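You operate a simulated robot arm through the tools that you are given. There is no shell and no other tool. Be economical: measure what you need, move in short steps, check, and stop when the job is done.

Carry out the task below with a simulated robot arm. There is one attempt and no reset: what you move stays moved.

## Task
Clear the blue console, switch it off and plug test port 2 again.
Fine: press the red key first; the probe goes back on its rest, the small blue plug from the small white tray into the port.

It is judged by the outcome, as a careful person would: the job done as asked, and still so three seconds after it is handed in. It fails if anything else is knocked over, pushed out of place, dropped, spilled or broken.

## Robot
A 6-joint arm with a two-finger gripper on a trunk, on a base that drives. Base frame: it is fixed to the floor where the robot stands at the start and does not move with it; the origin is under the middle of the robot, x ahead of it, y to its left, z up; the surface under the hand at the start is at about z = 850. Lengths are in mm, angles in degrees, forces in N, time in s.
Its first joint turns from -166.0 to 166.0 degrees. Places, roughly: red console switch [600, 0, 1000]; red key [500, 100, 900]; stored lamp [600, 100, 900]. Payload 3.43 kg.
The tool frame sits at the grasp point between the pads (the TCP): z along the fingers, y along the line on which they close. The tips reach 20 mm beyond it. Largest opening 190 mm; the body of the gripper starts 248 mm behind the TCP.
Orientation is that of the tool frame in the base frame, as [roll, pitch, yaw] about the fixed x, y, z axes, in that order (R = Rz(yaw) Ry(pitch) Rx(roll)). With the fingers straight down and closing along the base's y, the tool's x points along the base's -x, its y along +y and its z along -z.

## Interface
- The arm moves only by the tool play_rows. Its argument "steps" is a list of rows, each an object (a shift or turn left out is 0, a gripper value left out holds the last) with "xyz": the shift along the tool's x, y, z in units of 50 mm (1.0 is 50 mm), a list of three; "angular": the turn, a rotation vector about the tool's x, y, z in units of 6 degrees (1.0 is 6 degrees), a list of three; "hand": the opening, from 0 (shut) to 1 (fully open). In form: [{"xyz": [tx, ty, tz], "angular": [rx, ry, rz], "hand": hand}, ...]. A call has 1 to 12 rows; each row shifts and turns the commanded pose from where the row before left it, along the tool's axes as they then stand. A call with a number of a shift or a turn outside -1 to 1 is refused whole. Rows are played at 5 a second. More than 50 mm and 8.6 degrees between two rows, or a gripper value outside its range, and nothing of the call is played. A pose out of reach is approached as far as the arm can. The call stops where the force on the tool passes 90 N (or 10 N more than at its start, if that is more) or the arm is blocked; 0.2 s more then pass. The fingers move at their own pace (about 45 mm/s each) and stop on an object; they squeeze with about 32 N. The grip force told is the motor's: it shows also when the fingers shut on nothing. Time passes only in rows, and 0.2 s behind the last, so rows that do not move let the fingers close. The reply holds the time, the measured pose of the TCP, the force on the tool along the base axes, the opening and the grip force, in the units named above and with some noise, with the torque about the TCP (base axes, N m) and any sound that the robot's microphone picked up, and new pictures: "show" is both (left out), scene, wrist or none.
- Cameras (640 x 400 px; columns grow to the right, rows downward): "scene" is now at [25, 156.8, 1345.4]; the picture's right is [-0.45, -0.89, 0.00], its down [-0.29, 0.14, -0.95] and it looks along [0.85, -0.43, -0.32] (base axes); focal length 273 px, centre (320, 200). "wrist" rides on the gripper at [70, -8, -288] in the tool frame; the picture's right is [0.12, 0.99, 0.00], its down [-0.96, 0.12, -0.25] and it looks along [-0.25, 0.03, 0.97] (tool axes); focal length 261 px, centre (320, 200).
- raise_lower(by): slides the trunk up (or, below 0, down) by that many mm; the arm and the scene camera ride with it, the base frame stays. It gives what a move gives, with no picture.
- steer(legs): drives the robot by 1 to 6 legs, each [ahead, turn to the left] in mm and degrees, along the robot's own axes; the way and the turn of a leg run together, so that a leg with both is an arc; at most 1500 mm and 180 degrees a leg. The arm and the cameras ride along, it lands a little off, and it stops where it bumps. It gives what a move gives, and a new picture of the scene camera.
- head_to(pan, tilt): turns the head with the scene camera to pan (to the left, within 155 degrees either way) and tilt (down, from -29 to 69), counted from straight ahead of the robot. It gives what a move gives, and a new picture of the scene camera.
- measure_at(camera, pixels): for up to 12 pixels [column, row] of the newest picture of that camera ("zoom" is the newest enlarged one), the place [x, y, z] in the base frame of the surface seen there, good to about 2 mm. No time passes.
- close_up(camera, box): a new picture of the part [left, top, right, bottom] of that camera's present view, enlarged. No time passes.
- close_job(): hands the job in; it is judged then, once.

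Work in short steps. Measure before you move; look again where a grasp or a placing could have gone wrong, and mend it. You have 80 turns and 260 pictures in all, those below and enlarged ones among them. Open the gripper and draw the arm clear of the work before you hand the job in, unless the task says otherwise; then end with one line.

The tools are called after ">>>" by a JSON object that holds its "api" and its "payload". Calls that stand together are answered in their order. play_rows: Moves the arm, as the interface text tells. Its arguments: {"type":"object","properties":{"steps":{"type":"array"},"show":{"type":"string","enum":["both","scene","wrist","none"]}},"required":["steps"]} The other tools are called the same way: raise_lower (by) slides the trunk up or down; steer (legs) drives the base; head_to (pan, tilt) turns the head that bears the scene camera; measure_at (camera, pixels) gives the place of the surface under pixels of a picture; close_up (camera, box) takes an enlarged picture of a part of a camera's view; close_job () hands the job in.

At the start:

```text
time_s: 0.0
eef_pos: [691.9, -258.9, 1247.6]
tool_rot: [180.0, -0.1, -179.9]
contact_force: [0.2, -0.3, -0.8]
wrist_torque: [-0.04, 0.0, 0.01]
finger_gap: 189.9
grip_force: 0.2
trunk travel left (down, up): [-125.0, 115.0]
robot x, y, heading: [2.2, 1.6, 0.0]
head pan, tilt: [-26.7, 18.8]
```

scene: 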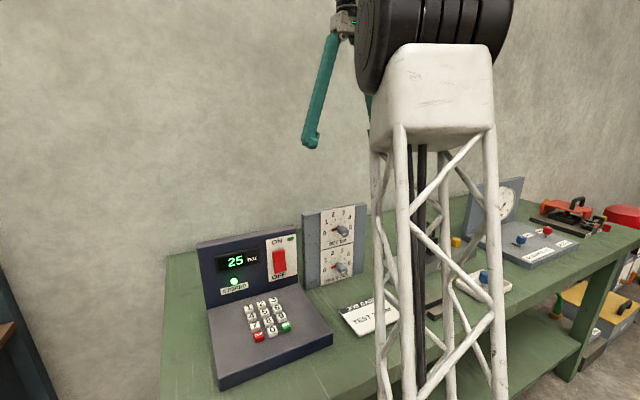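
wrist: 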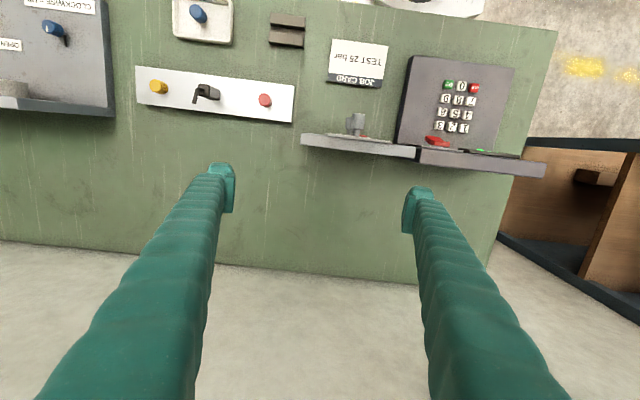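

The arm blocks the middle of the scene view. I'll enlarge the console in the scene view and the bench in the wrist view.

>>> {"api": "close_up", "payload": {"camera": "scene", "box": [190, 190, 410, 390]}}

>>> {"api": "close_up", "payload": {"camera": "wrist", "box": [0, 0, 320, 200]}}

>>> {"api": "close_up", "payload": {"camera": "wrist", "box": [290, 0, 560, 190]}}

>>> {"api": "close_up", "payload": {"camera": "scene", "box": [420, 160, 640, 330]}}

```text
2.00 times, centred on (300, 290) of scene
```

zoom: 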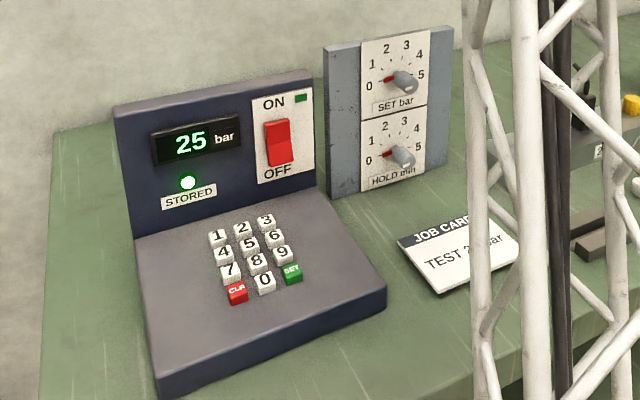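

```text
2.00 times, centred on (160, 100) of wrist
```

zoom: 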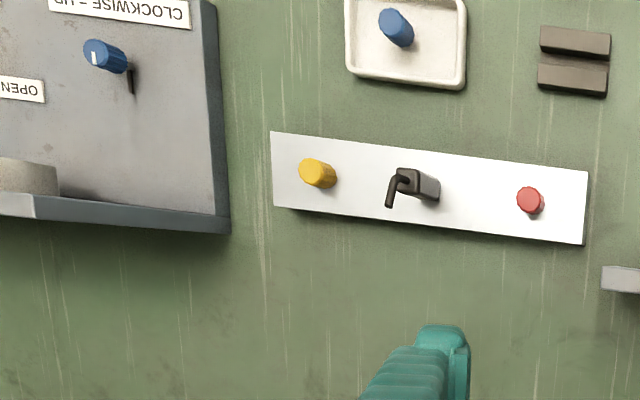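

```text
2.11 times, centred on (425, 95) of wrist
```

zoom: 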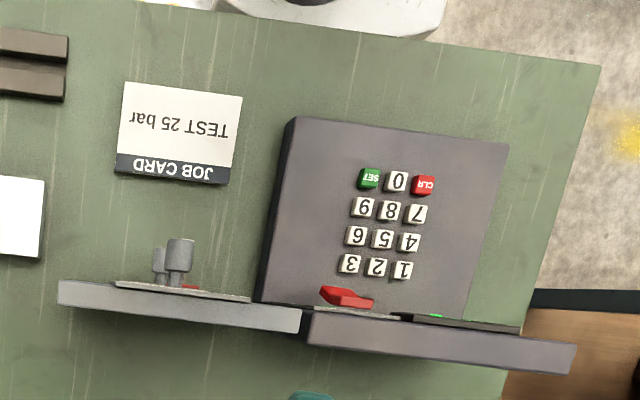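

```text
2.35 times, centred on (530, 245) of scene
```

zoom: 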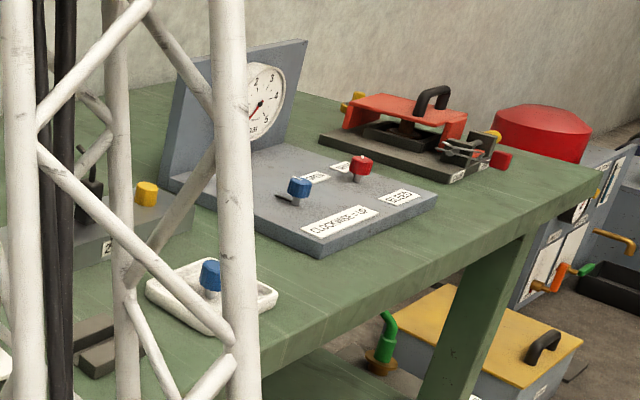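

CLR key sits at wrist (475,87), probe at about (205,92), blue plug (198,13), brown rest (286,30). Measuring these, plus scene points on the switch and the console.

>>> {"api": "measure_at", "payload": {"camera": "wrist", "pixels": [[475, 87], [461, 86], [449, 86], [491, 100], [158, 86], [264, 100], [214, 92], [198, 13], [287, 21], [287, 39], [278, 30], [288, 30]]}}

>>> {"api": "measure_at", "payload": {"camera": "scene", "pixels": [[279, 254], [280, 262], [281, 270], [270, 258], [290, 265], [258, 336], [286, 327], [272, 331], [234, 282], [268, 375], [215, 385], [330, 335]]}}

```text
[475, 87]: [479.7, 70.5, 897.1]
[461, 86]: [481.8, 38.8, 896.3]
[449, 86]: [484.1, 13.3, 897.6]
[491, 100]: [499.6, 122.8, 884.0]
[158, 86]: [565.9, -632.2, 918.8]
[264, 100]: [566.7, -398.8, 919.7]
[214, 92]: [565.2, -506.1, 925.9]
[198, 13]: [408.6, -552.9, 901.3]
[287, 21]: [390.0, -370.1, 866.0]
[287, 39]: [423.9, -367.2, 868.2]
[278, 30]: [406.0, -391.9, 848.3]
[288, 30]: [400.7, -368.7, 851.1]
```

```text
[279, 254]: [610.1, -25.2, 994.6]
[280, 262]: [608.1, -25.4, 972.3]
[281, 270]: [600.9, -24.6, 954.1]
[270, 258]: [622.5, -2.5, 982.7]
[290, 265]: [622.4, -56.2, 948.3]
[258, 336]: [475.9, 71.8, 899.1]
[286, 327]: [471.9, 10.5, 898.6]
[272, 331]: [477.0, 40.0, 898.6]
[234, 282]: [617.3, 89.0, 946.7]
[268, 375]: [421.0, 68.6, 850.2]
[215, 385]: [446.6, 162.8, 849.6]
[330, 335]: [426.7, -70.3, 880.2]
```

Rocker bottom sticks out (x≈601 against 610 at the top), so it is ON and I'll press it at the bottom later. First I close the fingers and move above the CLR key, offset away from its neighbours, to about (464,79).

>>> {"api": "play_rows", "payload": {"steps": [{"xyz": [0.507, 0.751, 0], "hand": 0}, {"xyz": [0.507, 0.751, 0]}, {"xyz": [0.507, 0.751, 0]}, {"xyz": [0.507, 0.751, 0]}, {"xyz": [0.507, 0.751, 0]}, {"xyz": [0.507, 0.751, 0]}, {"xyz": [0.507, 0.751, 0]}, {"xyz": [0.507, 0.751, 0]}, {"xyz": [0.507, 0.751, 0]}, {"xyz": [0, 0, 0.9]}, {"xyz": [0, 0, 0.9]}, {"xyz": [0, 0, 0.9]}]}}

```text
time_s: 2.6
eef_pos: [462.1, 78.0, 1113.7]
tool_rot: [179.9, 0.0, -180.0]
contact_force: [-0.2, 0.0, -0.1]
wrist_torque: [0.03, 0.0, -0.01]
finger_gap: 0.2
grip_force: 32.1
trunk travel left (down, up): [-125.0, 115.0]
robot x, y, heading: [4.7, -2.9, -0.1]
head pan, tilt: [-26.7, 18.8]
```

scene: 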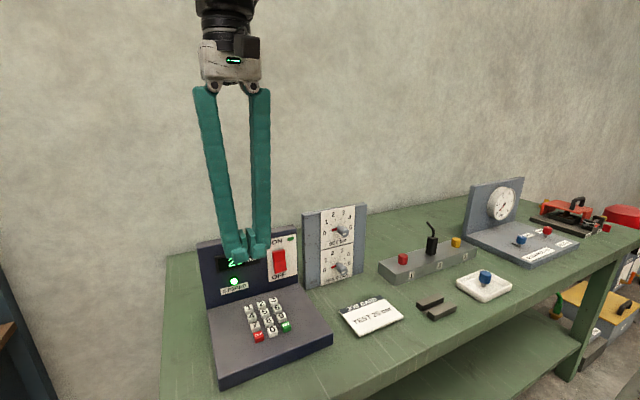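
wrist: 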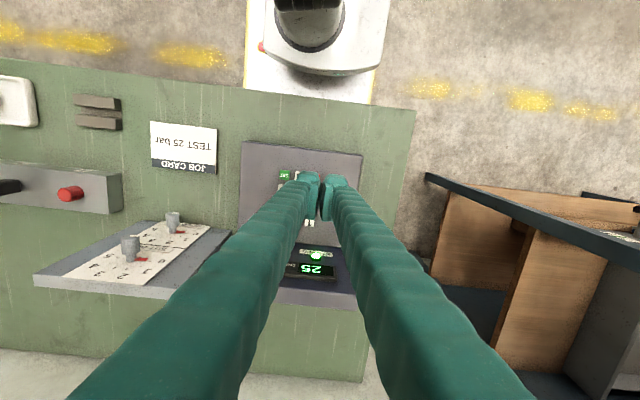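

Now clear view of scene; fingers are over the key's corner. I re-measure the keys in a fresh picture as I descend to z≈930.

>>> {"api": "play_rows", "payload": {"steps": [{"xyz": [0, 0, 0.9]}, {"xyz": [0, 0, 0.9]}, {"xyz": [0, 0, 0.9]}, {"xyz": [0, 0, 0.9]}]}}

>>> {"api": "close_up", "payload": {"camera": "scene", "box": [190, 230, 350, 390]}}

```text
time_s: 3.6
eef_pos: [463.8, 79.8, 933.4]
tool_rot: [-180.0, 0.0, 180.0]
contact_force: [0.3, 0.0, 0.1]
wrist_torque: [-0.02, -0.05, -0.02]
finger_gap: 0.2
grip_force: 32.1
trunk travel left (down, up): [-125.0, 115.0]
robot x, y, heading: [-3.6, -0.5, 0.0]
head pan, tilt: [-26.7, 18.8]
```

scene: 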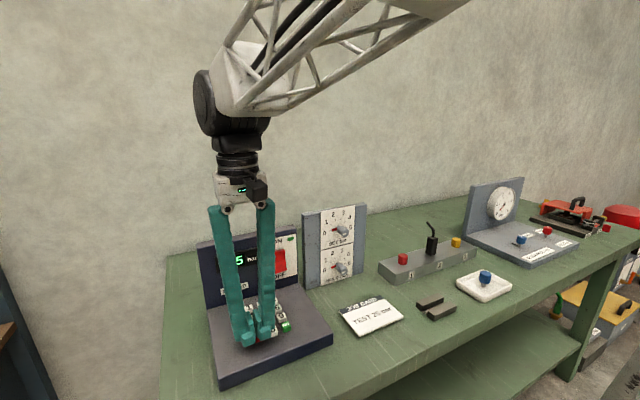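
wrist: 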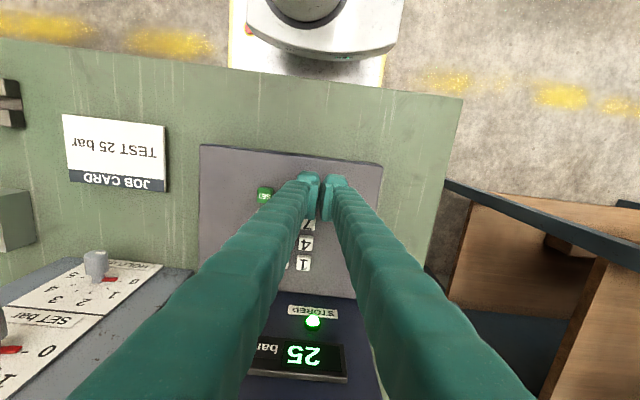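

```text
2.50 times, centred on (270, 310) of scene
```

zoom: 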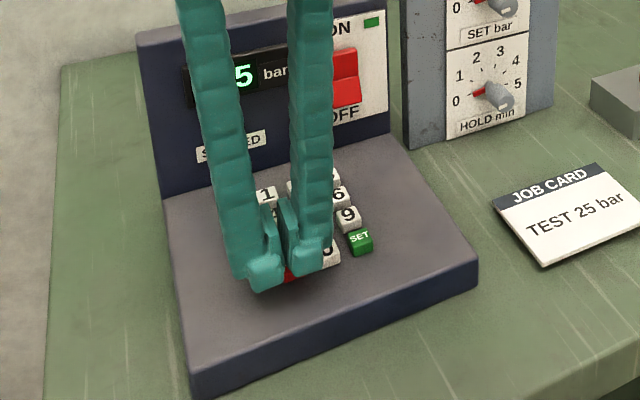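

Right-hand finger is over the CLR key, about 15 mm above. Pressing down in small steps; the stop force protects it.

>>> {"api": "play_rows", "payload": {"steps": [{"xyz": [0, 0, 0.12]}, {"xyz": [0, 0, 0.12]}, {"xyz": [0, 0, 0.05]}, {"xyz": [0, 0, 0.04]}, {"xyz": [0, 0, 0.04]}]}}

>>> {"api": "close_up", "payload": {"camera": "scene", "box": [190, 230, 350, 390]}}

```text
time_s: 4.8
eef_pos: [463.4, 78.5, 913.7]
tool_rot: [-180.0, 0.0, 180.0]
contact_force: [-1.1, 0.2, 1.0]
wrist_torque: [-0.01, 0.02, -0.02]
finger_gap: 0.0
grip_force: 32.7
trunk travel left (down, up): [-125.0, 115.0]
robot x, y, heading: [-2.6, -0.7, 0.3]
head pan, tilt: [-26.7, 18.8]
heard: click
```

scene: 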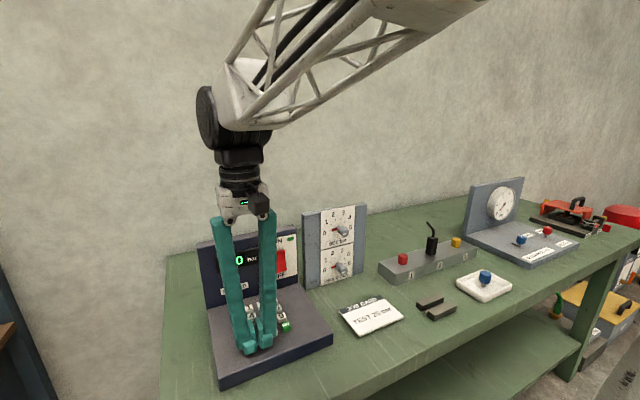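
wrist: 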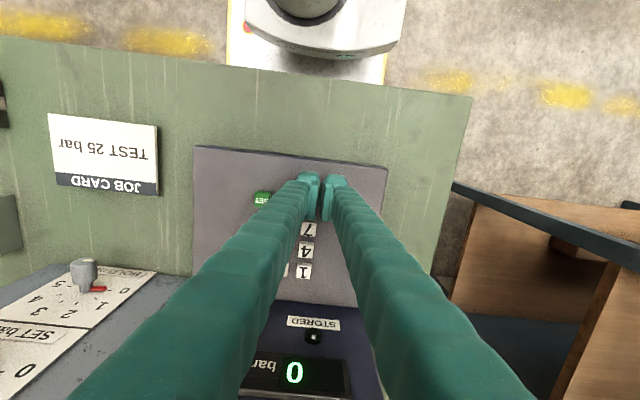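

```text
2.50 times, centred on (270, 310) of scene
```

zoom: 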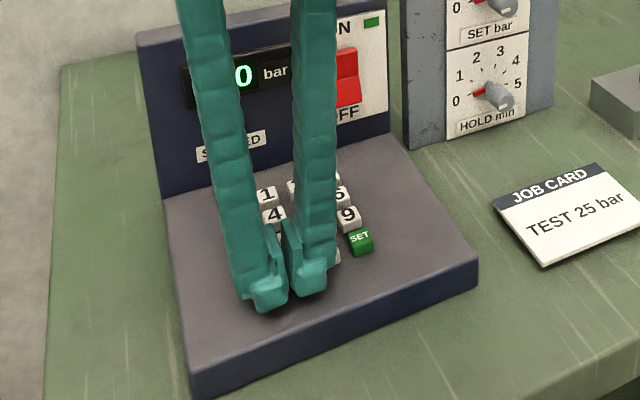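

Click heard, display reads 0 and the STORED lamp is out. Next I rise, shift to y≈-25 in front of the switch, and tilt the fingers forward 42° so only the tip will reach the rocker's bottom.

>>> {"api": "play_rows", "payload": {"steps": [{"xyz": [0, 0, -0.96]}, {"xyz": [0, 0, -0.96]}, {"xyz": [-0.51, -0.69, 0]}, {"xyz": [-0.51, -0.69, 0]}, {"xyz": [-0.51, -0.69, 0]}, {"angular": [0, -1, 0]}, {"angular": [0, -1, 0]}, {"angular": [0, -1, 0]}, {"angular": [0, -1, 0]}, {"angular": [0, -1, 0]}, {"angular": [0, -1, 0]}, {"angular": [0, -1, 0]}]}}

>>> {"api": "close_up", "payload": {"camera": "scene", "box": [190, 210, 350, 310]}}

```text
time_s: 7.4
eef_pos: [542.3, -27.3, 1009.5]
tool_rot: [180.0, 41.9, 179.9]
contact_force: [0.2, -0.8, -0.1]
wrist_torque: [0.04, 0.08, 0.02]
finger_gap: 0.2
grip_force: 32.2
trunk travel left (down, up): [-125.0, 115.0]
robot x, y, heading: [-4.6, 2.7, -0.1]
head pan, tilt: [-26.7, 18.8]
```

scene: 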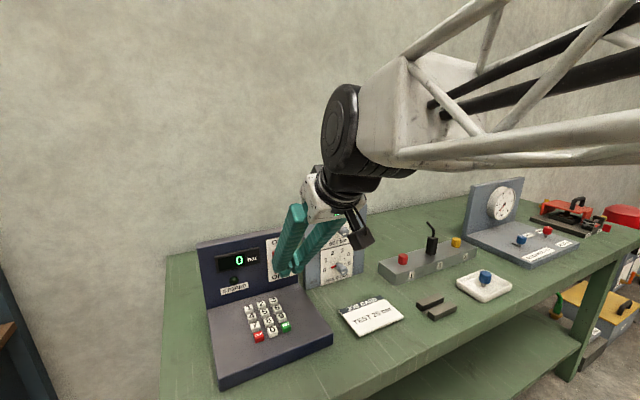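
wrist: 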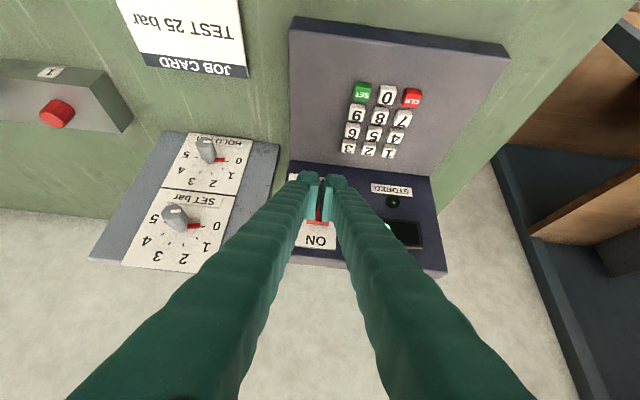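

```text
4.00 times, centred on (270, 260) of scene
```

zoom: 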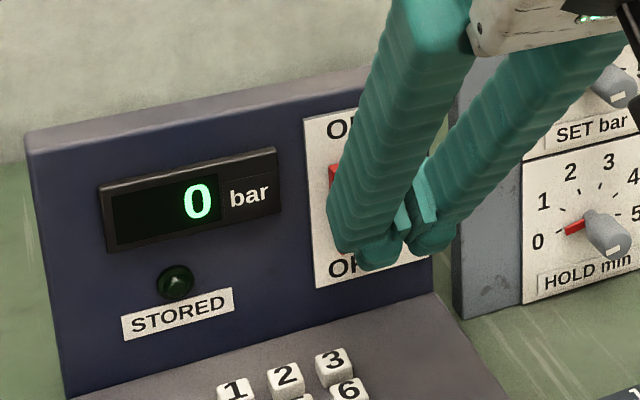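

Fingers aligned with the rocker at y≈-27. Going down 50 mm, then forward to just short of the rocker.

>>> {"api": "play_rows", "payload": {"steps": [{"xyz": [0.335, 0, 0.372]}, {"xyz": [0.335, 0, 0.372]}, {"xyz": [-0.15, 0, 0.134]}, {"xyz": [-0.111, 0, 0.1]}]}}

>>> {"api": "close_up", "payload": {"camera": "scene", "box": [230, 210, 330, 310]}}

```text
time_s: 8.4
eef_pos: [557.7, -25.9, 959.0]
tool_rot: [180.0, 42.0, -180.0]
contact_force: [-1.1, -0.7, 0.2]
wrist_torque: [0.0, -0.03, -0.03]
finger_gap: 0.1
grip_force: 32.4
trunk travel left (down, up): [-125.0, 115.0]
robot x, y, heading: [3.1, 0.6, -0.2]
head pan, tilt: [-26.7, 18.8]
```

scene: 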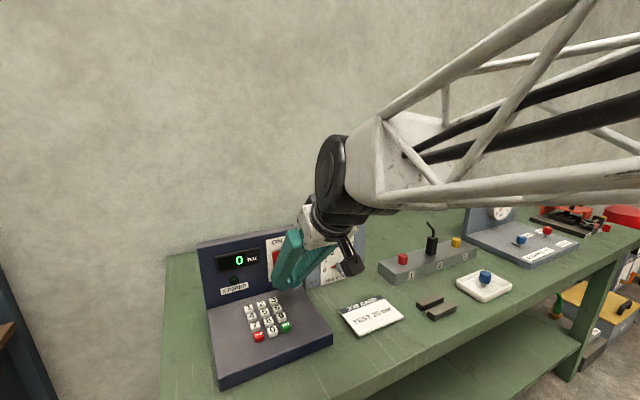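
wrist: 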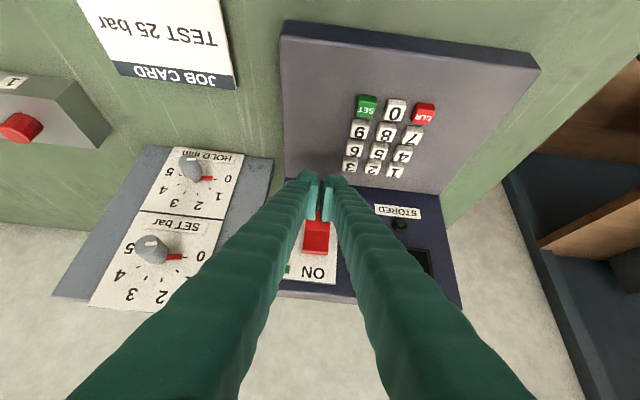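

```text
4.00 times, centred on (280, 260) of scene
```

zoom: 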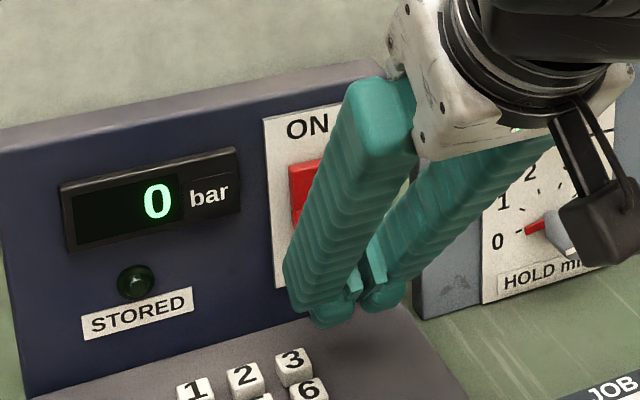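

Rocker lies right ahead of the tip. Advancing in 5 mm steps to press.

>>> {"api": "play_rows", "payload": {"steps": [{"xyz": [-0.0743, 0, 0.0669]}, {"xyz": [-0.0743, 0, 0.0669]}, {"xyz": [-0.0743, 0, 0.0669]}, {"xyz": [-0.06, 0, 0.054]}, {"xyz": [-0.045, 0, 0.04]}]}}

>>> {"api": "close_up", "payload": {"camera": "scene", "box": [230, 210, 330, 310]}}

```text
time_s: 9.6
eef_pos: [579.1, -25.4, 960.6]
tool_rot: [-180.0, 42.0, -180.0]
contact_force: [0.2, 0.2, 0.4]
wrist_torque: [0.03, 0.0, -0.02]
finger_gap: 0.0
grip_force: 32.2
trunk travel left (down, up): [-125.0, 115.0]
robot x, y, heading: [-1.1, -0.5, -0.1]
head pan, tilt: [-26.7, 18.8]
```

scene: 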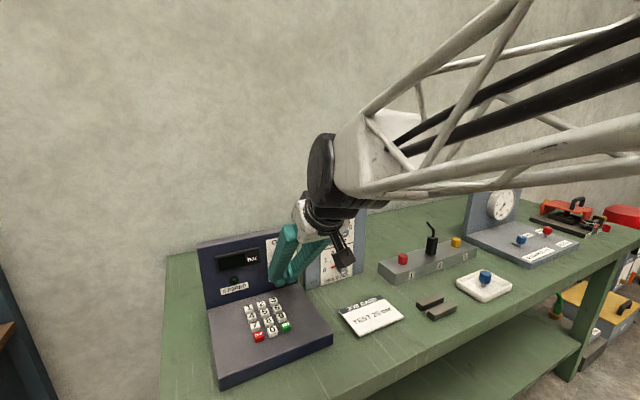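
wrist: 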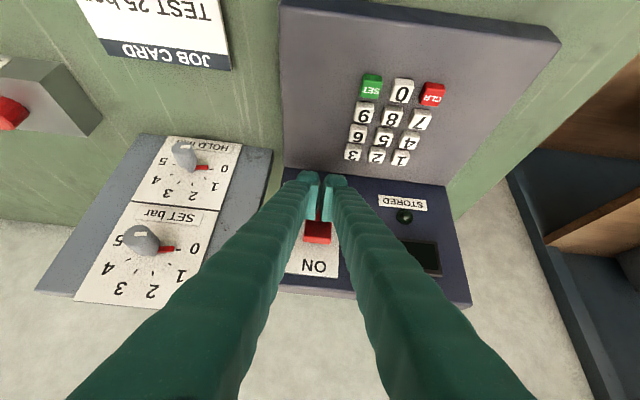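

```text
4.00 times, centred on (280, 260) of scene
```

zoom: 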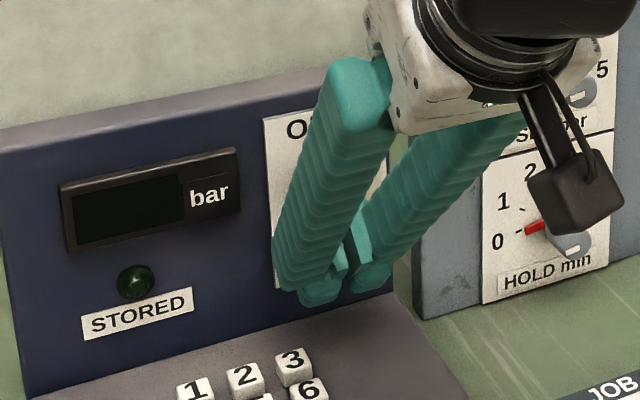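

Display dark: the console is off. Backing off, rising and setting the tool upright again.

>>> {"api": "play_rows", "payload": {"steps": [{"xyz": [0.594, 0, -0.535]}, {"xyz": [-0.63, 0, -0.7]}, {"xyz": [-0.63, 0, -0.7]}, {"xyz": [-0.63, 0, -0.7]}, {"angular": [0, 1, 0]}, {"angular": [0, 1, 0]}, {"angular": [0, 1, 0]}, {"angular": [0, 1, 0]}, {"angular": [0, 1, 0]}, {"angular": [0, 1, 0]}, {"angular": [0, 1, 0]}]}}

>>> {"api": "close_up", "payload": {"camera": "scene", "box": [230, 210, 330, 310]}}

>>> {"api": "close_up", "payload": {"camera": "scene", "box": [370, 200, 530, 330]}}

```text
time_s: 12.0
eef_pos: [538.5, -24.3, 1103.3]
tool_rot: [-179.9, 0.0, -180.0]
contact_force: [-1.8, -0.2, 0.3]
wrist_torque: [-0.02, -0.29, 0.03]
finger_gap: 0.0
grip_force: 32.0
trunk travel left (down, up): [-125.0, 115.0]
robot x, y, heading: [2.1, 0.9, 0.1]
head pan, tilt: [-26.7, 18.8]
```

scene: 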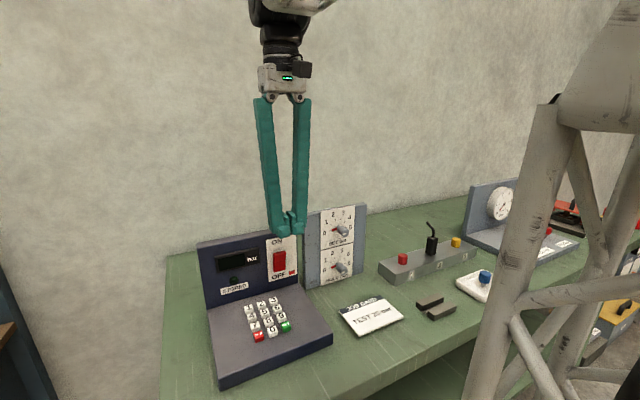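
wrist: 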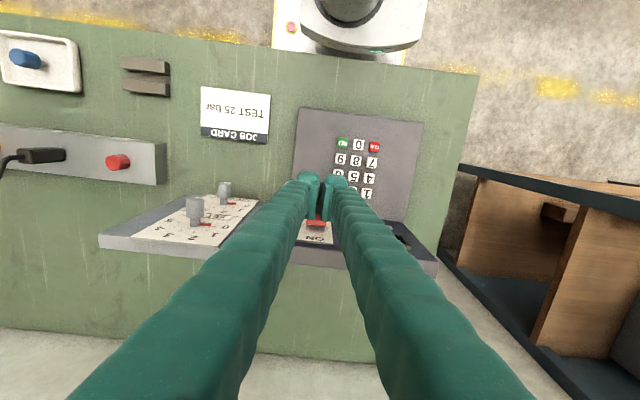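

```text
4.00 times, centred on (280, 260) of scene
```

zoom: 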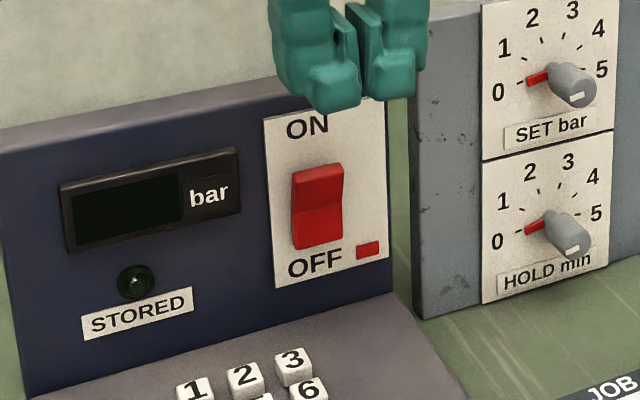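

```text
3.08 times, centred on (450, 265) of scene
```

zoom: 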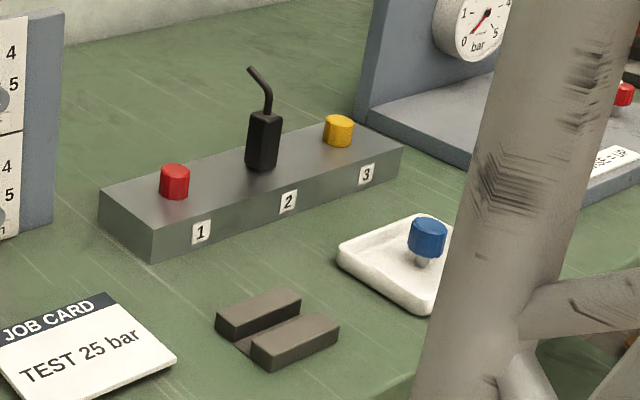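

OK, indicator shows OFF. Now measuring the probe, port block, rest, tray and plug in the zoomed picture.

>>> {"api": "measure_at", "payload": {"camera": "zoom", "pixels": [[262, 120], [262, 155], [253, 113], [276, 117], [270, 166], [250, 72], [267, 100], [290, 170], [220, 190], [338, 120], [175, 170], [428, 224]]}}

>>> {"api": "measure_at", "payload": {"camera": "zoom", "pixels": [[217, 315], [285, 291], [300, 297], [250, 330], [252, 345], [240, 343], [275, 328], [335, 320], [268, 362], [422, 262], [390, 250], [345, 255]]}}

>>> {"api": "close_up", "payload": {"camera": "wrist", "box": [0, 20, 200, 200]}}

```text
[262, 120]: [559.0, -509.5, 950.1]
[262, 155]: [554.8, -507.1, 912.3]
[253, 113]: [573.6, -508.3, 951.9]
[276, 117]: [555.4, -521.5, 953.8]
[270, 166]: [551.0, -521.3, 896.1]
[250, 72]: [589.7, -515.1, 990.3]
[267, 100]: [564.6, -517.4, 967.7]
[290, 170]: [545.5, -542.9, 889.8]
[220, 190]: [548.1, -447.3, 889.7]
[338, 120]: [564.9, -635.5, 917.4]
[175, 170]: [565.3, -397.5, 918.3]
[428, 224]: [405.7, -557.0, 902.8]
```

```text
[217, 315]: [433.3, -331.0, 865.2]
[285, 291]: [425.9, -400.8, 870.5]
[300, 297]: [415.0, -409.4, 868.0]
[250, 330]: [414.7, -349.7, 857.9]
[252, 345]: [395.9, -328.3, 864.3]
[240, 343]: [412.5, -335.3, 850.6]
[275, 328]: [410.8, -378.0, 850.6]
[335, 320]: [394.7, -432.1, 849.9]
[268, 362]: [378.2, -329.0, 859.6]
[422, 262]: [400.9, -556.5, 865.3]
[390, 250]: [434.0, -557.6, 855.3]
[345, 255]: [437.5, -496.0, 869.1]
```

```text
2.22 times, centred on (100, 110) of wrist
```

zoom: 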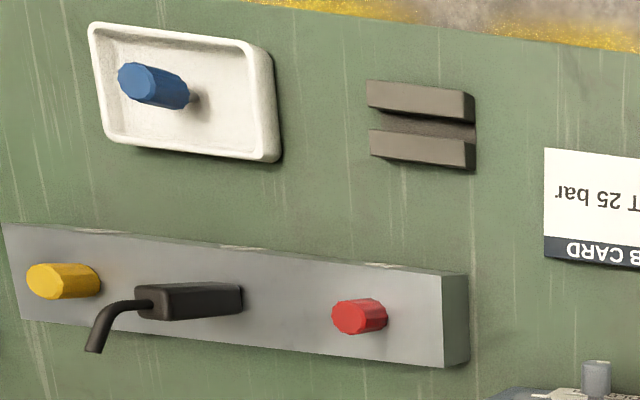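

The probe stands about x 564, y -511, z 890–952, its cable bending towards +x; the rest's groove runs along y. I need precise sizes, so I move over with the hand open to look straight down.

>>> {"api": "play_rows", "payload": {"steps": [{"xyz": [0.1, -0.9, -0.1], "hand": 0.6}, {"xyz": [0.1, -0.9, -0.1]}, {"xyz": [0.1, -0.9, -0.1]}, {"xyz": [0.1, -0.9, -0.1]}, {"xyz": [0.1, -0.9, -0.1]}, {"xyz": [0.1, -0.9, -0.1]}, {"xyz": [0.1, -0.9, 0]}, {"xyz": [0.1, -0.9, 0]}], "show": "both"}}

>>> {"api": "close_up", "payload": {"camera": "wrist", "box": [220, 60, 460, 210]}}

```text
time_s: 13.8
eef_pos: [499.3, -385.0, 1133.0]
tool_rot: [-179.8, 0.0, 179.9]
contact_force: [-0.5, 1.1, 0.5]
wrist_torque: [-0.2, -0.06, 0.04]
finger_gap: 114.2
grip_force: 0.1
trunk travel left (down, up): [-125.0, 115.0]
robot x, y, heading: [1.3, 0.6, -0.0]
head pan, tilt: [-26.7, 18.8]
```

scene: 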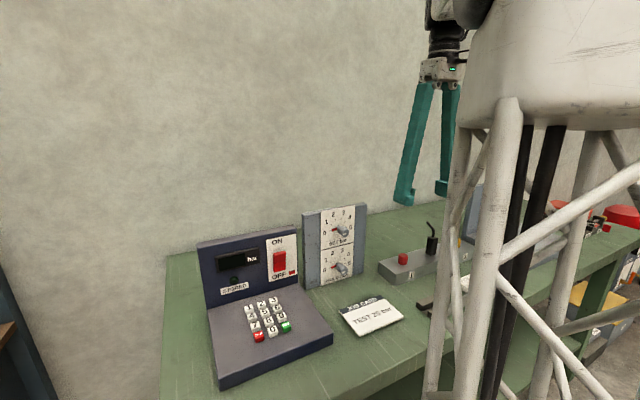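
wrist: 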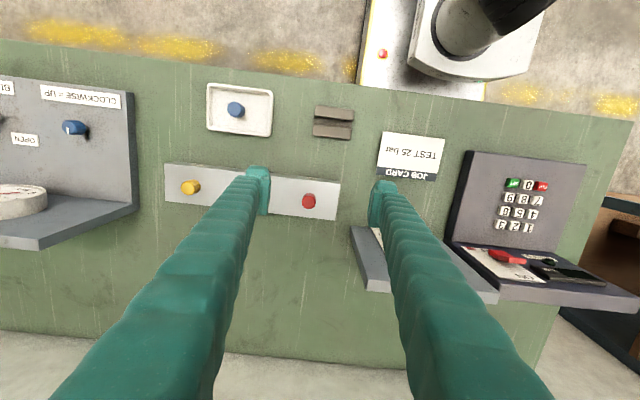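

```text
2.67 times, centred on (340, 135) of wrist
```

zoom: 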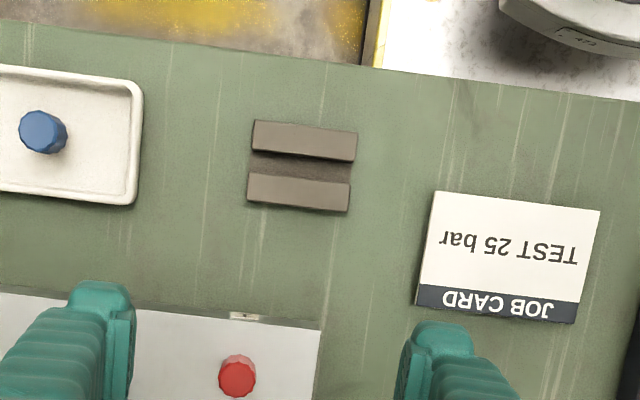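

Closer zoom on the rest for its groove width.

>>> {"api": "close_up", "payload": {"camera": "wrist", "box": [300, 97, 368, 143]}}

```text
8.70 times, centred on (334, 120) of wrist
```

zoom: 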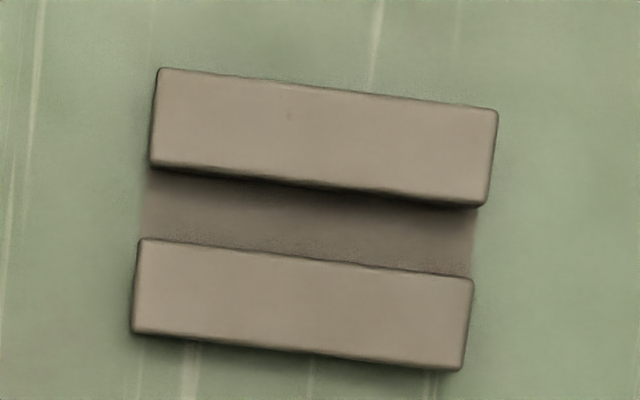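

>>> {"api": "measure_at", "payload": {"camera": "zoom", "pixels": [[165, 76], [158, 160], [490, 117], [480, 198], [147, 246], [140, 325], [465, 285], [455, 362], [320, 178], [310, 263], [310, 230], [200, 215]]}}

>>> {"api": "close_up", "payload": {"camera": "wrist", "box": [190, 75, 290, 145]}}

```text
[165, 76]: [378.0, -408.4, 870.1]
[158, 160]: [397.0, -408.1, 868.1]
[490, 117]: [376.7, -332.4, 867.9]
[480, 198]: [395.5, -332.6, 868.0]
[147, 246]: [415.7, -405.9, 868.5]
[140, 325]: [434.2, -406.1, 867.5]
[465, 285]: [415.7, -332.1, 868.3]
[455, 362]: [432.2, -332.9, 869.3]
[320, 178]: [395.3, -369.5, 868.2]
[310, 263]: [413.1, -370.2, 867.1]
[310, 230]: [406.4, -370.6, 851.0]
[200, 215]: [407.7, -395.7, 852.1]
```

```text
5.71 times, centred on (240, 110) of wrist
```

zoom: 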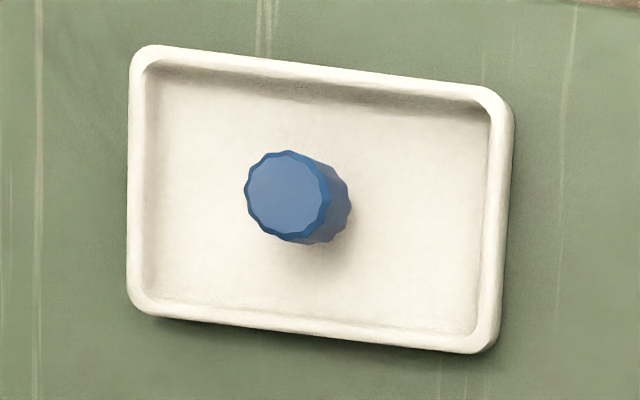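

Groove is x≈396–414 (≈18 wide, 17 deep), y -409..-332. Next I need the probe's size, so I shift left 120 mm to see it between the fingers.

>>> {"api": "play_rows", "payload": {"steps": [{"xyz": [0.1, -0.8, 0]}, {"xyz": [0.1, -0.8, 0]}, {"xyz": [0.1, -0.8, 0]}, {"xyz": [0, 0, 0]}], "show": "wrist"}}

>>> {"api": "close_up", "payload": {"camera": "wrist", "box": [270, 160, 370, 230]}}

```text
time_s: 14.8
eef_pos: [484.5, -506.0, 1131.5]
tool_rot: [-180.0, 0.0, 179.9]
contact_force: [0.6, -0.4, -0.3]
wrist_torque: [-0.01, 0.06, 0.0]
finger_gap: 114.1
grip_force: 0.1
trunk travel left (down, up): [-125.0, 115.0]
robot x, y, heading: [4.4, -1.8, 0.1]
head pan, tilt: [-26.7, 18.8]
```

wrist: 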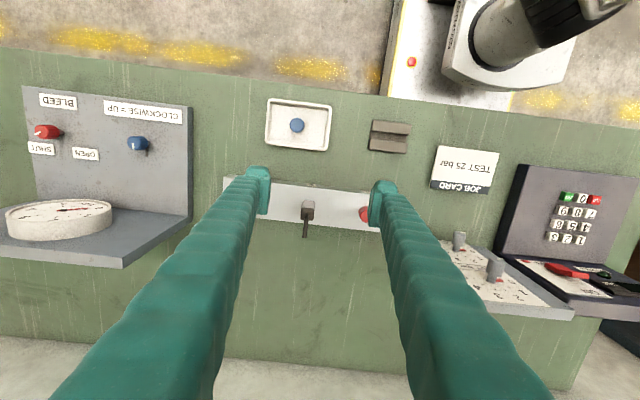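

```text
5.71 times, centred on (320, 195) of wrist
```

zoom: 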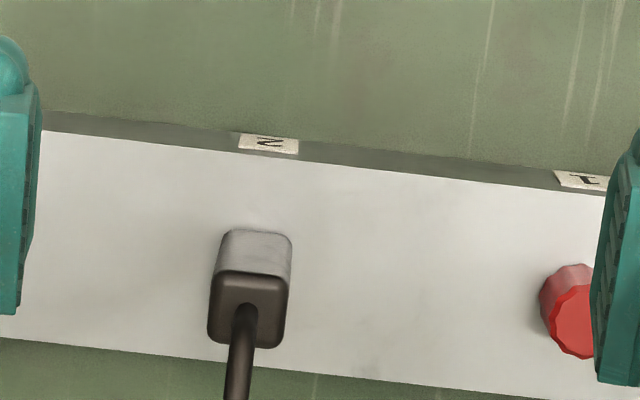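

>>> {"api": "measure_at", "payload": {"camera": "zoom", "pixels": [[218, 278], [284, 283], [213, 336], [276, 342], [250, 288], [224, 236], [286, 240], [285, 262], [220, 258], [238, 390], [246, 310], [300, 245]]}}

>>> {"api": "close_up", "payload": {"camera": "wrist", "box": [285, 190, 335, 245]}}

```text
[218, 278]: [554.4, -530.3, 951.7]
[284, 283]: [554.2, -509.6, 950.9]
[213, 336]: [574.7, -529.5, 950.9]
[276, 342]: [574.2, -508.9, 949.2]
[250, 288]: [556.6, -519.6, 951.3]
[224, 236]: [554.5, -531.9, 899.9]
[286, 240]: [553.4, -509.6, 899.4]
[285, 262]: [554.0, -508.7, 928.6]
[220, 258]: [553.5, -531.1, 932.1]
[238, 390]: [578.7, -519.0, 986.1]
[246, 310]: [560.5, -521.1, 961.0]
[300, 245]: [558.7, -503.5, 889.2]
```

```text
7.27 times, centred on (310, 218) of wrist
```

zoom: 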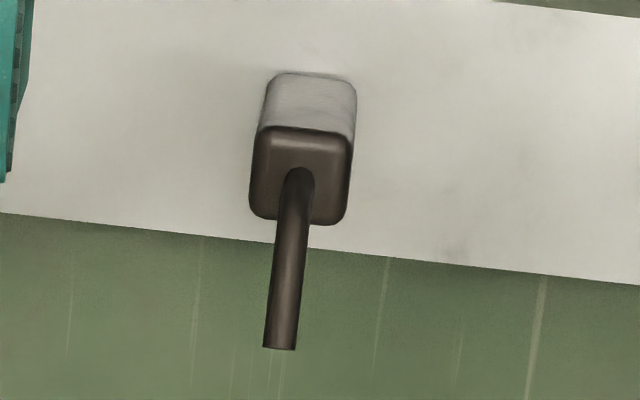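

The body is a 22 mm square centred about (564.5,-520), z 890–951. The groove is narrower (~16 mm), so probably only the pin fits in it. I move above the probe at z≈1040 with the opening at 0.4 and check alignment.

>>> {"api": "play_rows", "payload": {"steps": [{"xyz": [-0.8, -0.14, 0], "hand": 0.4}, {"xyz": [-0.8, -0.14, 0]}, {"xyz": [0, 0, 0.9]}, {"xyz": [0, 0, 0.9]}, {"xyz": [0, 0, 0]}], "show": "wrist"}}

>>> {"api": "close_up", "payload": {"camera": "wrist", "box": [240, 130, 400, 230]}}

```text
time_s: 16.0
eef_pos: [563.5, -520.5, 1041.3]
tool_rot: [-180.0, 0.0, 180.0]
contact_force: [0.2, 0.5, 0.1]
wrist_torque: [0.01, 0.0, 0.0]
finger_gap: 76.0
grip_force: 0.0
trunk travel left (down, up): [-125.0, 115.0]
robot x, y, heading: [1.0, 2.5, 0.2]
head pan, tilt: [-26.7, 18.8]
```

wrist: 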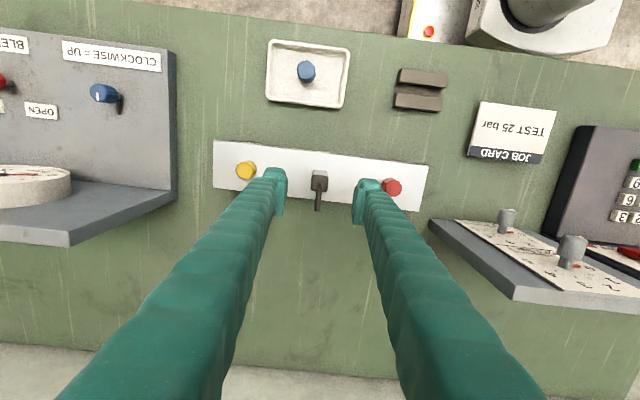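

```text
4.00 times, centred on (320, 180) of wrist
```

zoom: 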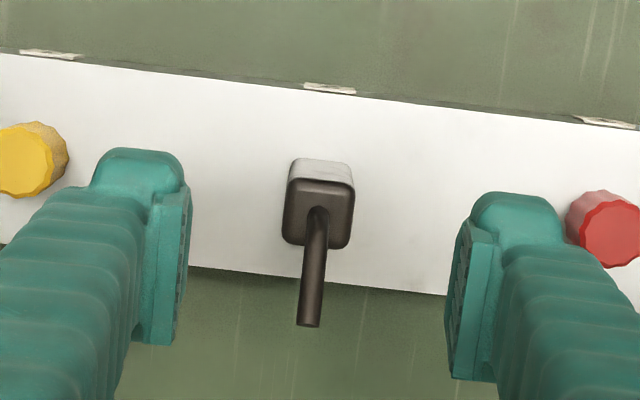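

>>> {"api": "measure_at", "payload": {"camera": "zoom", "pixels": [[291, 186], [350, 192], [287, 240], [343, 245], [320, 190], [8, 160], [50, 160], [28, 160], [610, 235], [585, 232], [630, 258], [305, 320]]}}

```text
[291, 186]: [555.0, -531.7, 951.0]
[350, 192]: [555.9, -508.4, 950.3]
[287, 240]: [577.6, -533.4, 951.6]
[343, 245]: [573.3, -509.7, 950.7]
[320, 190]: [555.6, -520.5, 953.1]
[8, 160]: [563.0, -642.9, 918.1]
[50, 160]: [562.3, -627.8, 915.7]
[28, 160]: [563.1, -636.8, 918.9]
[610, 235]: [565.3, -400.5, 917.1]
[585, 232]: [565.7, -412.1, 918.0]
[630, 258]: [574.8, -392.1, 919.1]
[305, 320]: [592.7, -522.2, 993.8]
```

Probe centre (565,-520.5), port 2 the same. TCP is aligned; descending to z≈922 and closing.

>>> {"api": "play_rows", "payload": {"steps": [{"xyz": [-0.02, 0, 0.8]}, {"xyz": [0, 0, 0.8]}, {"xyz": [0, 0, 0.78]}, {"hand": 0.0}, {}, {}, {}]}}

```text
time_s: 17.6
eef_pos: [564.7, -518.5, 923.3]
tool_rot: [180.0, 0.0, 180.0]
contact_force: [-0.2, 0.1, -0.5]
wrist_torque: [0.0, 0.01, -0.01]
finger_gap: 24.8
grip_force: 32.0
trunk travel left (down, up): [-125.0, 115.0]
robot x, y, heading: [-0.1, -1.5, 0.1]
head pan, tilt: [-26.7, 18.8]
```

scene: 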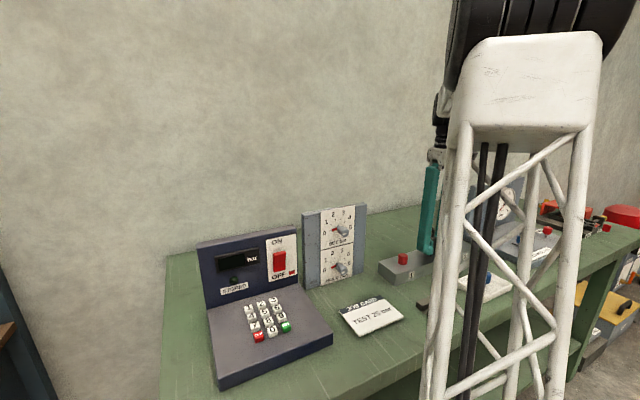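
wrist: 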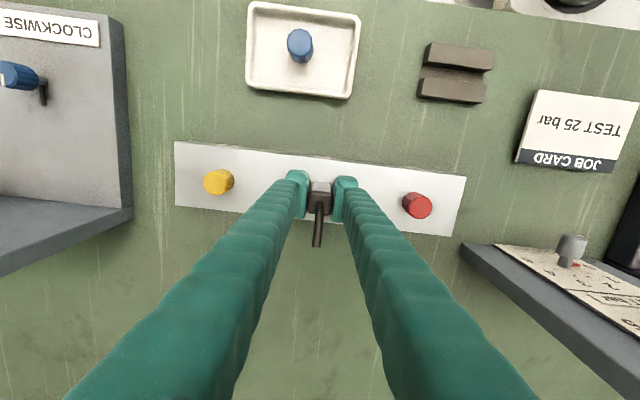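

Gripped, gap 24.8. Lifting straight up, gently at first.

>>> {"api": "play_rows", "payload": {"steps": [{"xyz": [0, 0, -0.1]}, {"xyz": [0, 0, -0.2]}, {"xyz": [0, 0, -0.4]}, {"xyz": [0, 0, -0.8]}, {"xyz": [0, 0, -0.8]}, {"xyz": [0, 0, -0.8]}]}}

```text
time_s: 19.0
eef_pos: [565.6, -519.9, 1078.2]
tool_rot: [-180.0, -0.1, -180.0]
contact_force: [0.1, 0.4, -0.8]
wrist_torque: [0.01, 0.01, 0.01]
finger_gap: 25.0
grip_force: 32.4
trunk travel left (down, up): [-125.0, 115.0]
robot x, y, heading: [-0.2, -1.5, -0.0]
head pan, tilt: [-26.7, 18.8]
```

scene: 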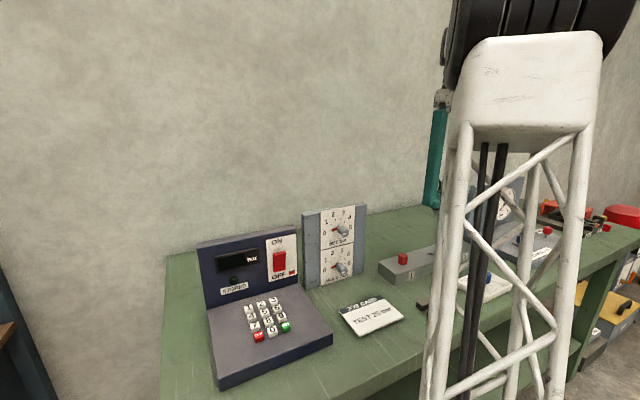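
wrist: 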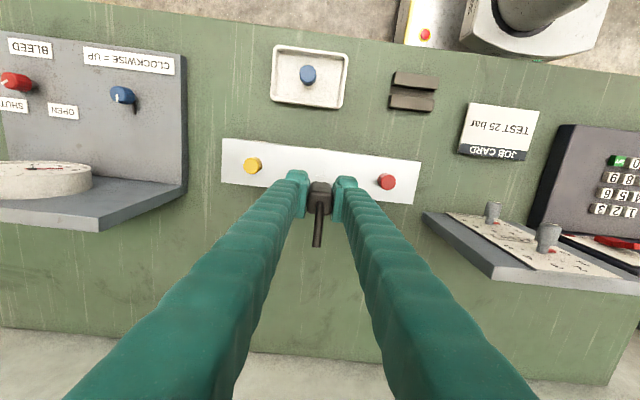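

To see the pin's length, I carry the probe to about (450,-300) where the scene camera isn't blocked.

>>> {"api": "play_rows", "payload": {"steps": [{"xyz": [0.383, 0.733, 0]}, {"xyz": [0.383, 0.733, 0]}, {"xyz": [0.383, 0.733, 0]}, {"xyz": [0.383, 0.733, 0]}, {"xyz": [0.383, 0.733, 0]}, {"xyz": [0.383, 0.733, 0]}], "show": "scene"}}

```text
time_s: 20.4
eef_pos: [448.8, -298.2, 1076.8]
tool_rot: [179.8, -0.2, -180.0]
contact_force: [0.0, -0.7, -1.5]
wrist_torque: [0.08, 0.08, -0.02]
finger_gap: 25.0
grip_force: 32.1
trunk travel left (down, up): [-125.0, 115.0]
robot x, y, heading: [0.2, 0.9, 0.1]
head pan, tilt: [-26.7, 18.8]
```

scene: 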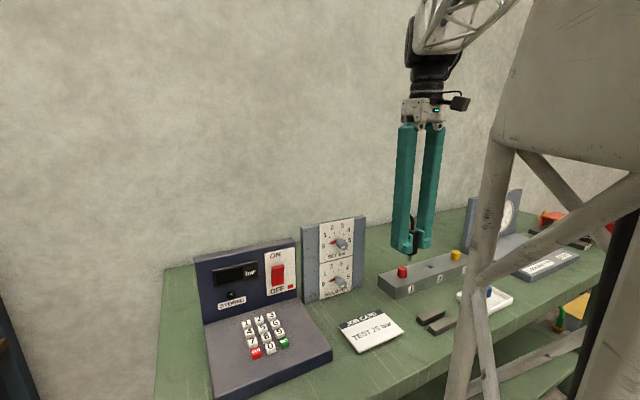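

>>> {"api": "close_up", "payload": {"camera": "scene", "box": [370, 200, 460, 290]}}

```text
4.44 times, centred on (415, 245) of scene
```

zoom: 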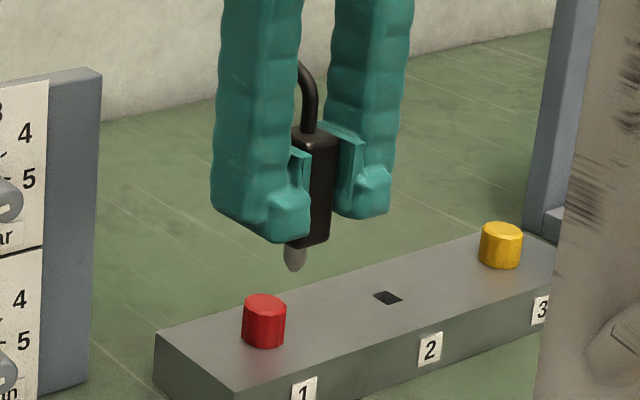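

The pin is short. Measuring its tip against the body's lower edge.

>>> {"api": "measure_at", "payload": {"camera": "zoom", "pixels": [[294, 268], [296, 250], [305, 243], [318, 238], [318, 200], [388, 297], [378, 294], [398, 299], [284, 252], [305, 252]]}}

>>> {"api": "close_up", "payload": {"camera": "scene", "box": [395, 235, 435, 275]}}

```text
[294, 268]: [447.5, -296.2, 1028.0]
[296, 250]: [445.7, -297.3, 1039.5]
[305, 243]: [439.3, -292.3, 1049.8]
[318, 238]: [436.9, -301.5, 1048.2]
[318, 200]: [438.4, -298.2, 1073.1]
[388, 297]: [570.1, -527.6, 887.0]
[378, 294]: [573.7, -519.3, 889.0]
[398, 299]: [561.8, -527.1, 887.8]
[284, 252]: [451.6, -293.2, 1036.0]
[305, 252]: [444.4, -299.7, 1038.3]
```

```text
10.00 times, centred on (415, 255) of scene
```

zoom: 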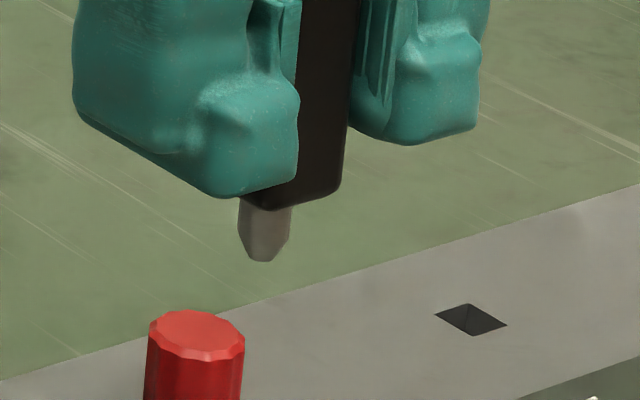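

Pin ≈17 long and ~10–12 thick, groove 16 wide and 17 deep: the probe stands upright with its pin in the groove and body on the bars. Moving above the groove centre (406,-370.5) at z≈940.

>>> {"api": "play_rows", "payload": {"steps": [{"xyz": [0.43, -0.725, 0]}, {"xyz": [0.43, -0.725, 0]}, {"xyz": [0, 0, 0.9]}, {"xyz": [0, 0, 0.9]}, {"xyz": [0, 0, 0.94]}, {}]}}

>>> {"api": "close_up", "payload": {"camera": "scene", "box": [390, 250, 470, 330]}}

>>> {"api": "close_up", "payload": {"camera": "wrist", "box": [270, 150, 370, 220]}}

```text
time_s: 21.8
eef_pos: [407.3, -373.8, 939.4]
tool_rot: [180.0, 0.0, -180.0]
contact_force: [0.0, 0.1, -1.5]
wrist_torque: [0.0, 0.02, 0.04]
finger_gap: 24.8
grip_force: 31.5
trunk travel left (down, up): [-125.0, 115.0]
robot x, y, heading: [0.7, 0.8, 0.2]
head pan, tilt: [-26.7, 18.8]
```

scene: 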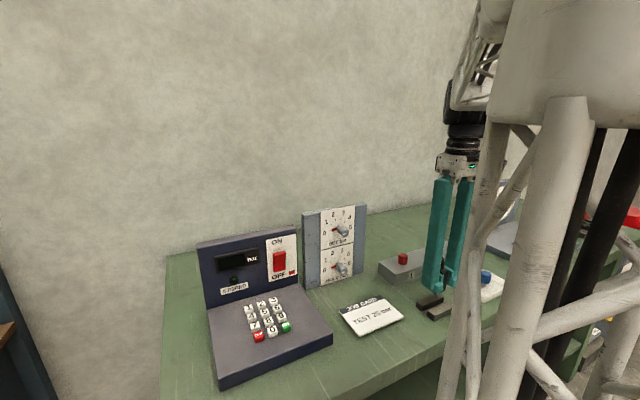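
wrist: 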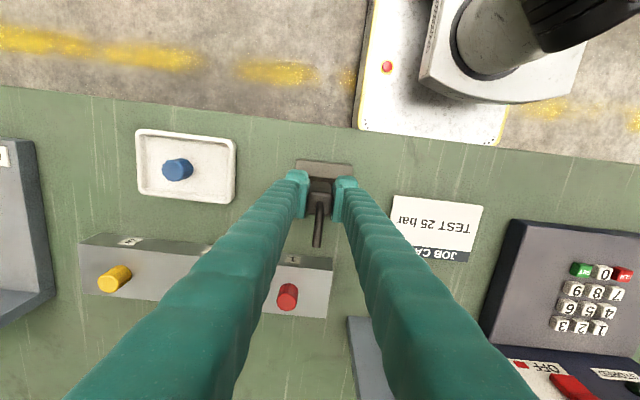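

```text
5.00 times, centred on (430, 290) of scene
```

zoom: 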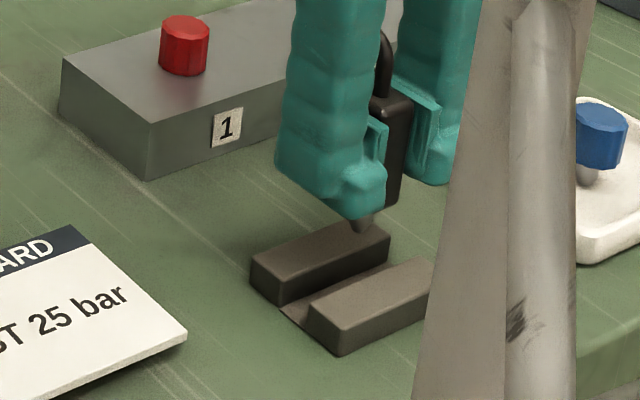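

```text
5.71 times, centred on (320, 185) of wrist
```

zoom: 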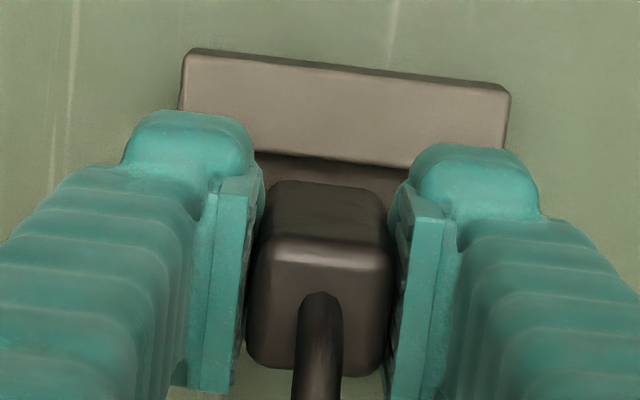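

Pin hangs ~20 mm above the groove. I check the near bar's inner edge and pin position once more before lowering.

>>> {"api": "measure_at", "payload": {"camera": "zoom", "pixels": [[330, 152], [190, 60], [500, 95], [335, 72], [330, 176], [320, 245], [265, 255], [385, 255]]}}

>>> {"api": "close_up", "payload": {"camera": "scene", "box": [415, 270, 455, 310]}}

```text
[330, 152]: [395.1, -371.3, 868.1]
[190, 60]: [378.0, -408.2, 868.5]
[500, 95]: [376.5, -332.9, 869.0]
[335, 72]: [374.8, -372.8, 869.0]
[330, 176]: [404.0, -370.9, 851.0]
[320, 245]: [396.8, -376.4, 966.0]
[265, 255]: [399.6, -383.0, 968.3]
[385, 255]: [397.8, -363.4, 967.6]
```

```text
10.00 times, centred on (435, 290) of scene
```

zoom: 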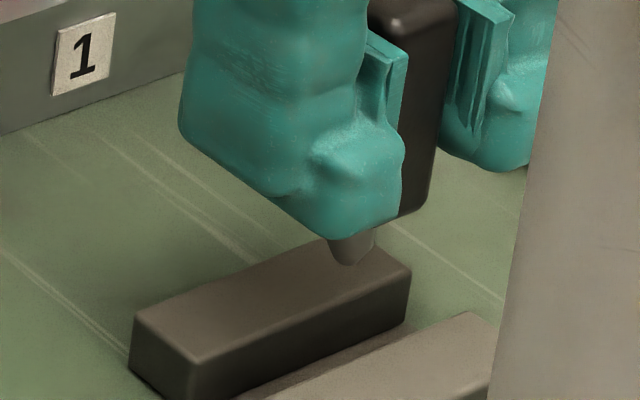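

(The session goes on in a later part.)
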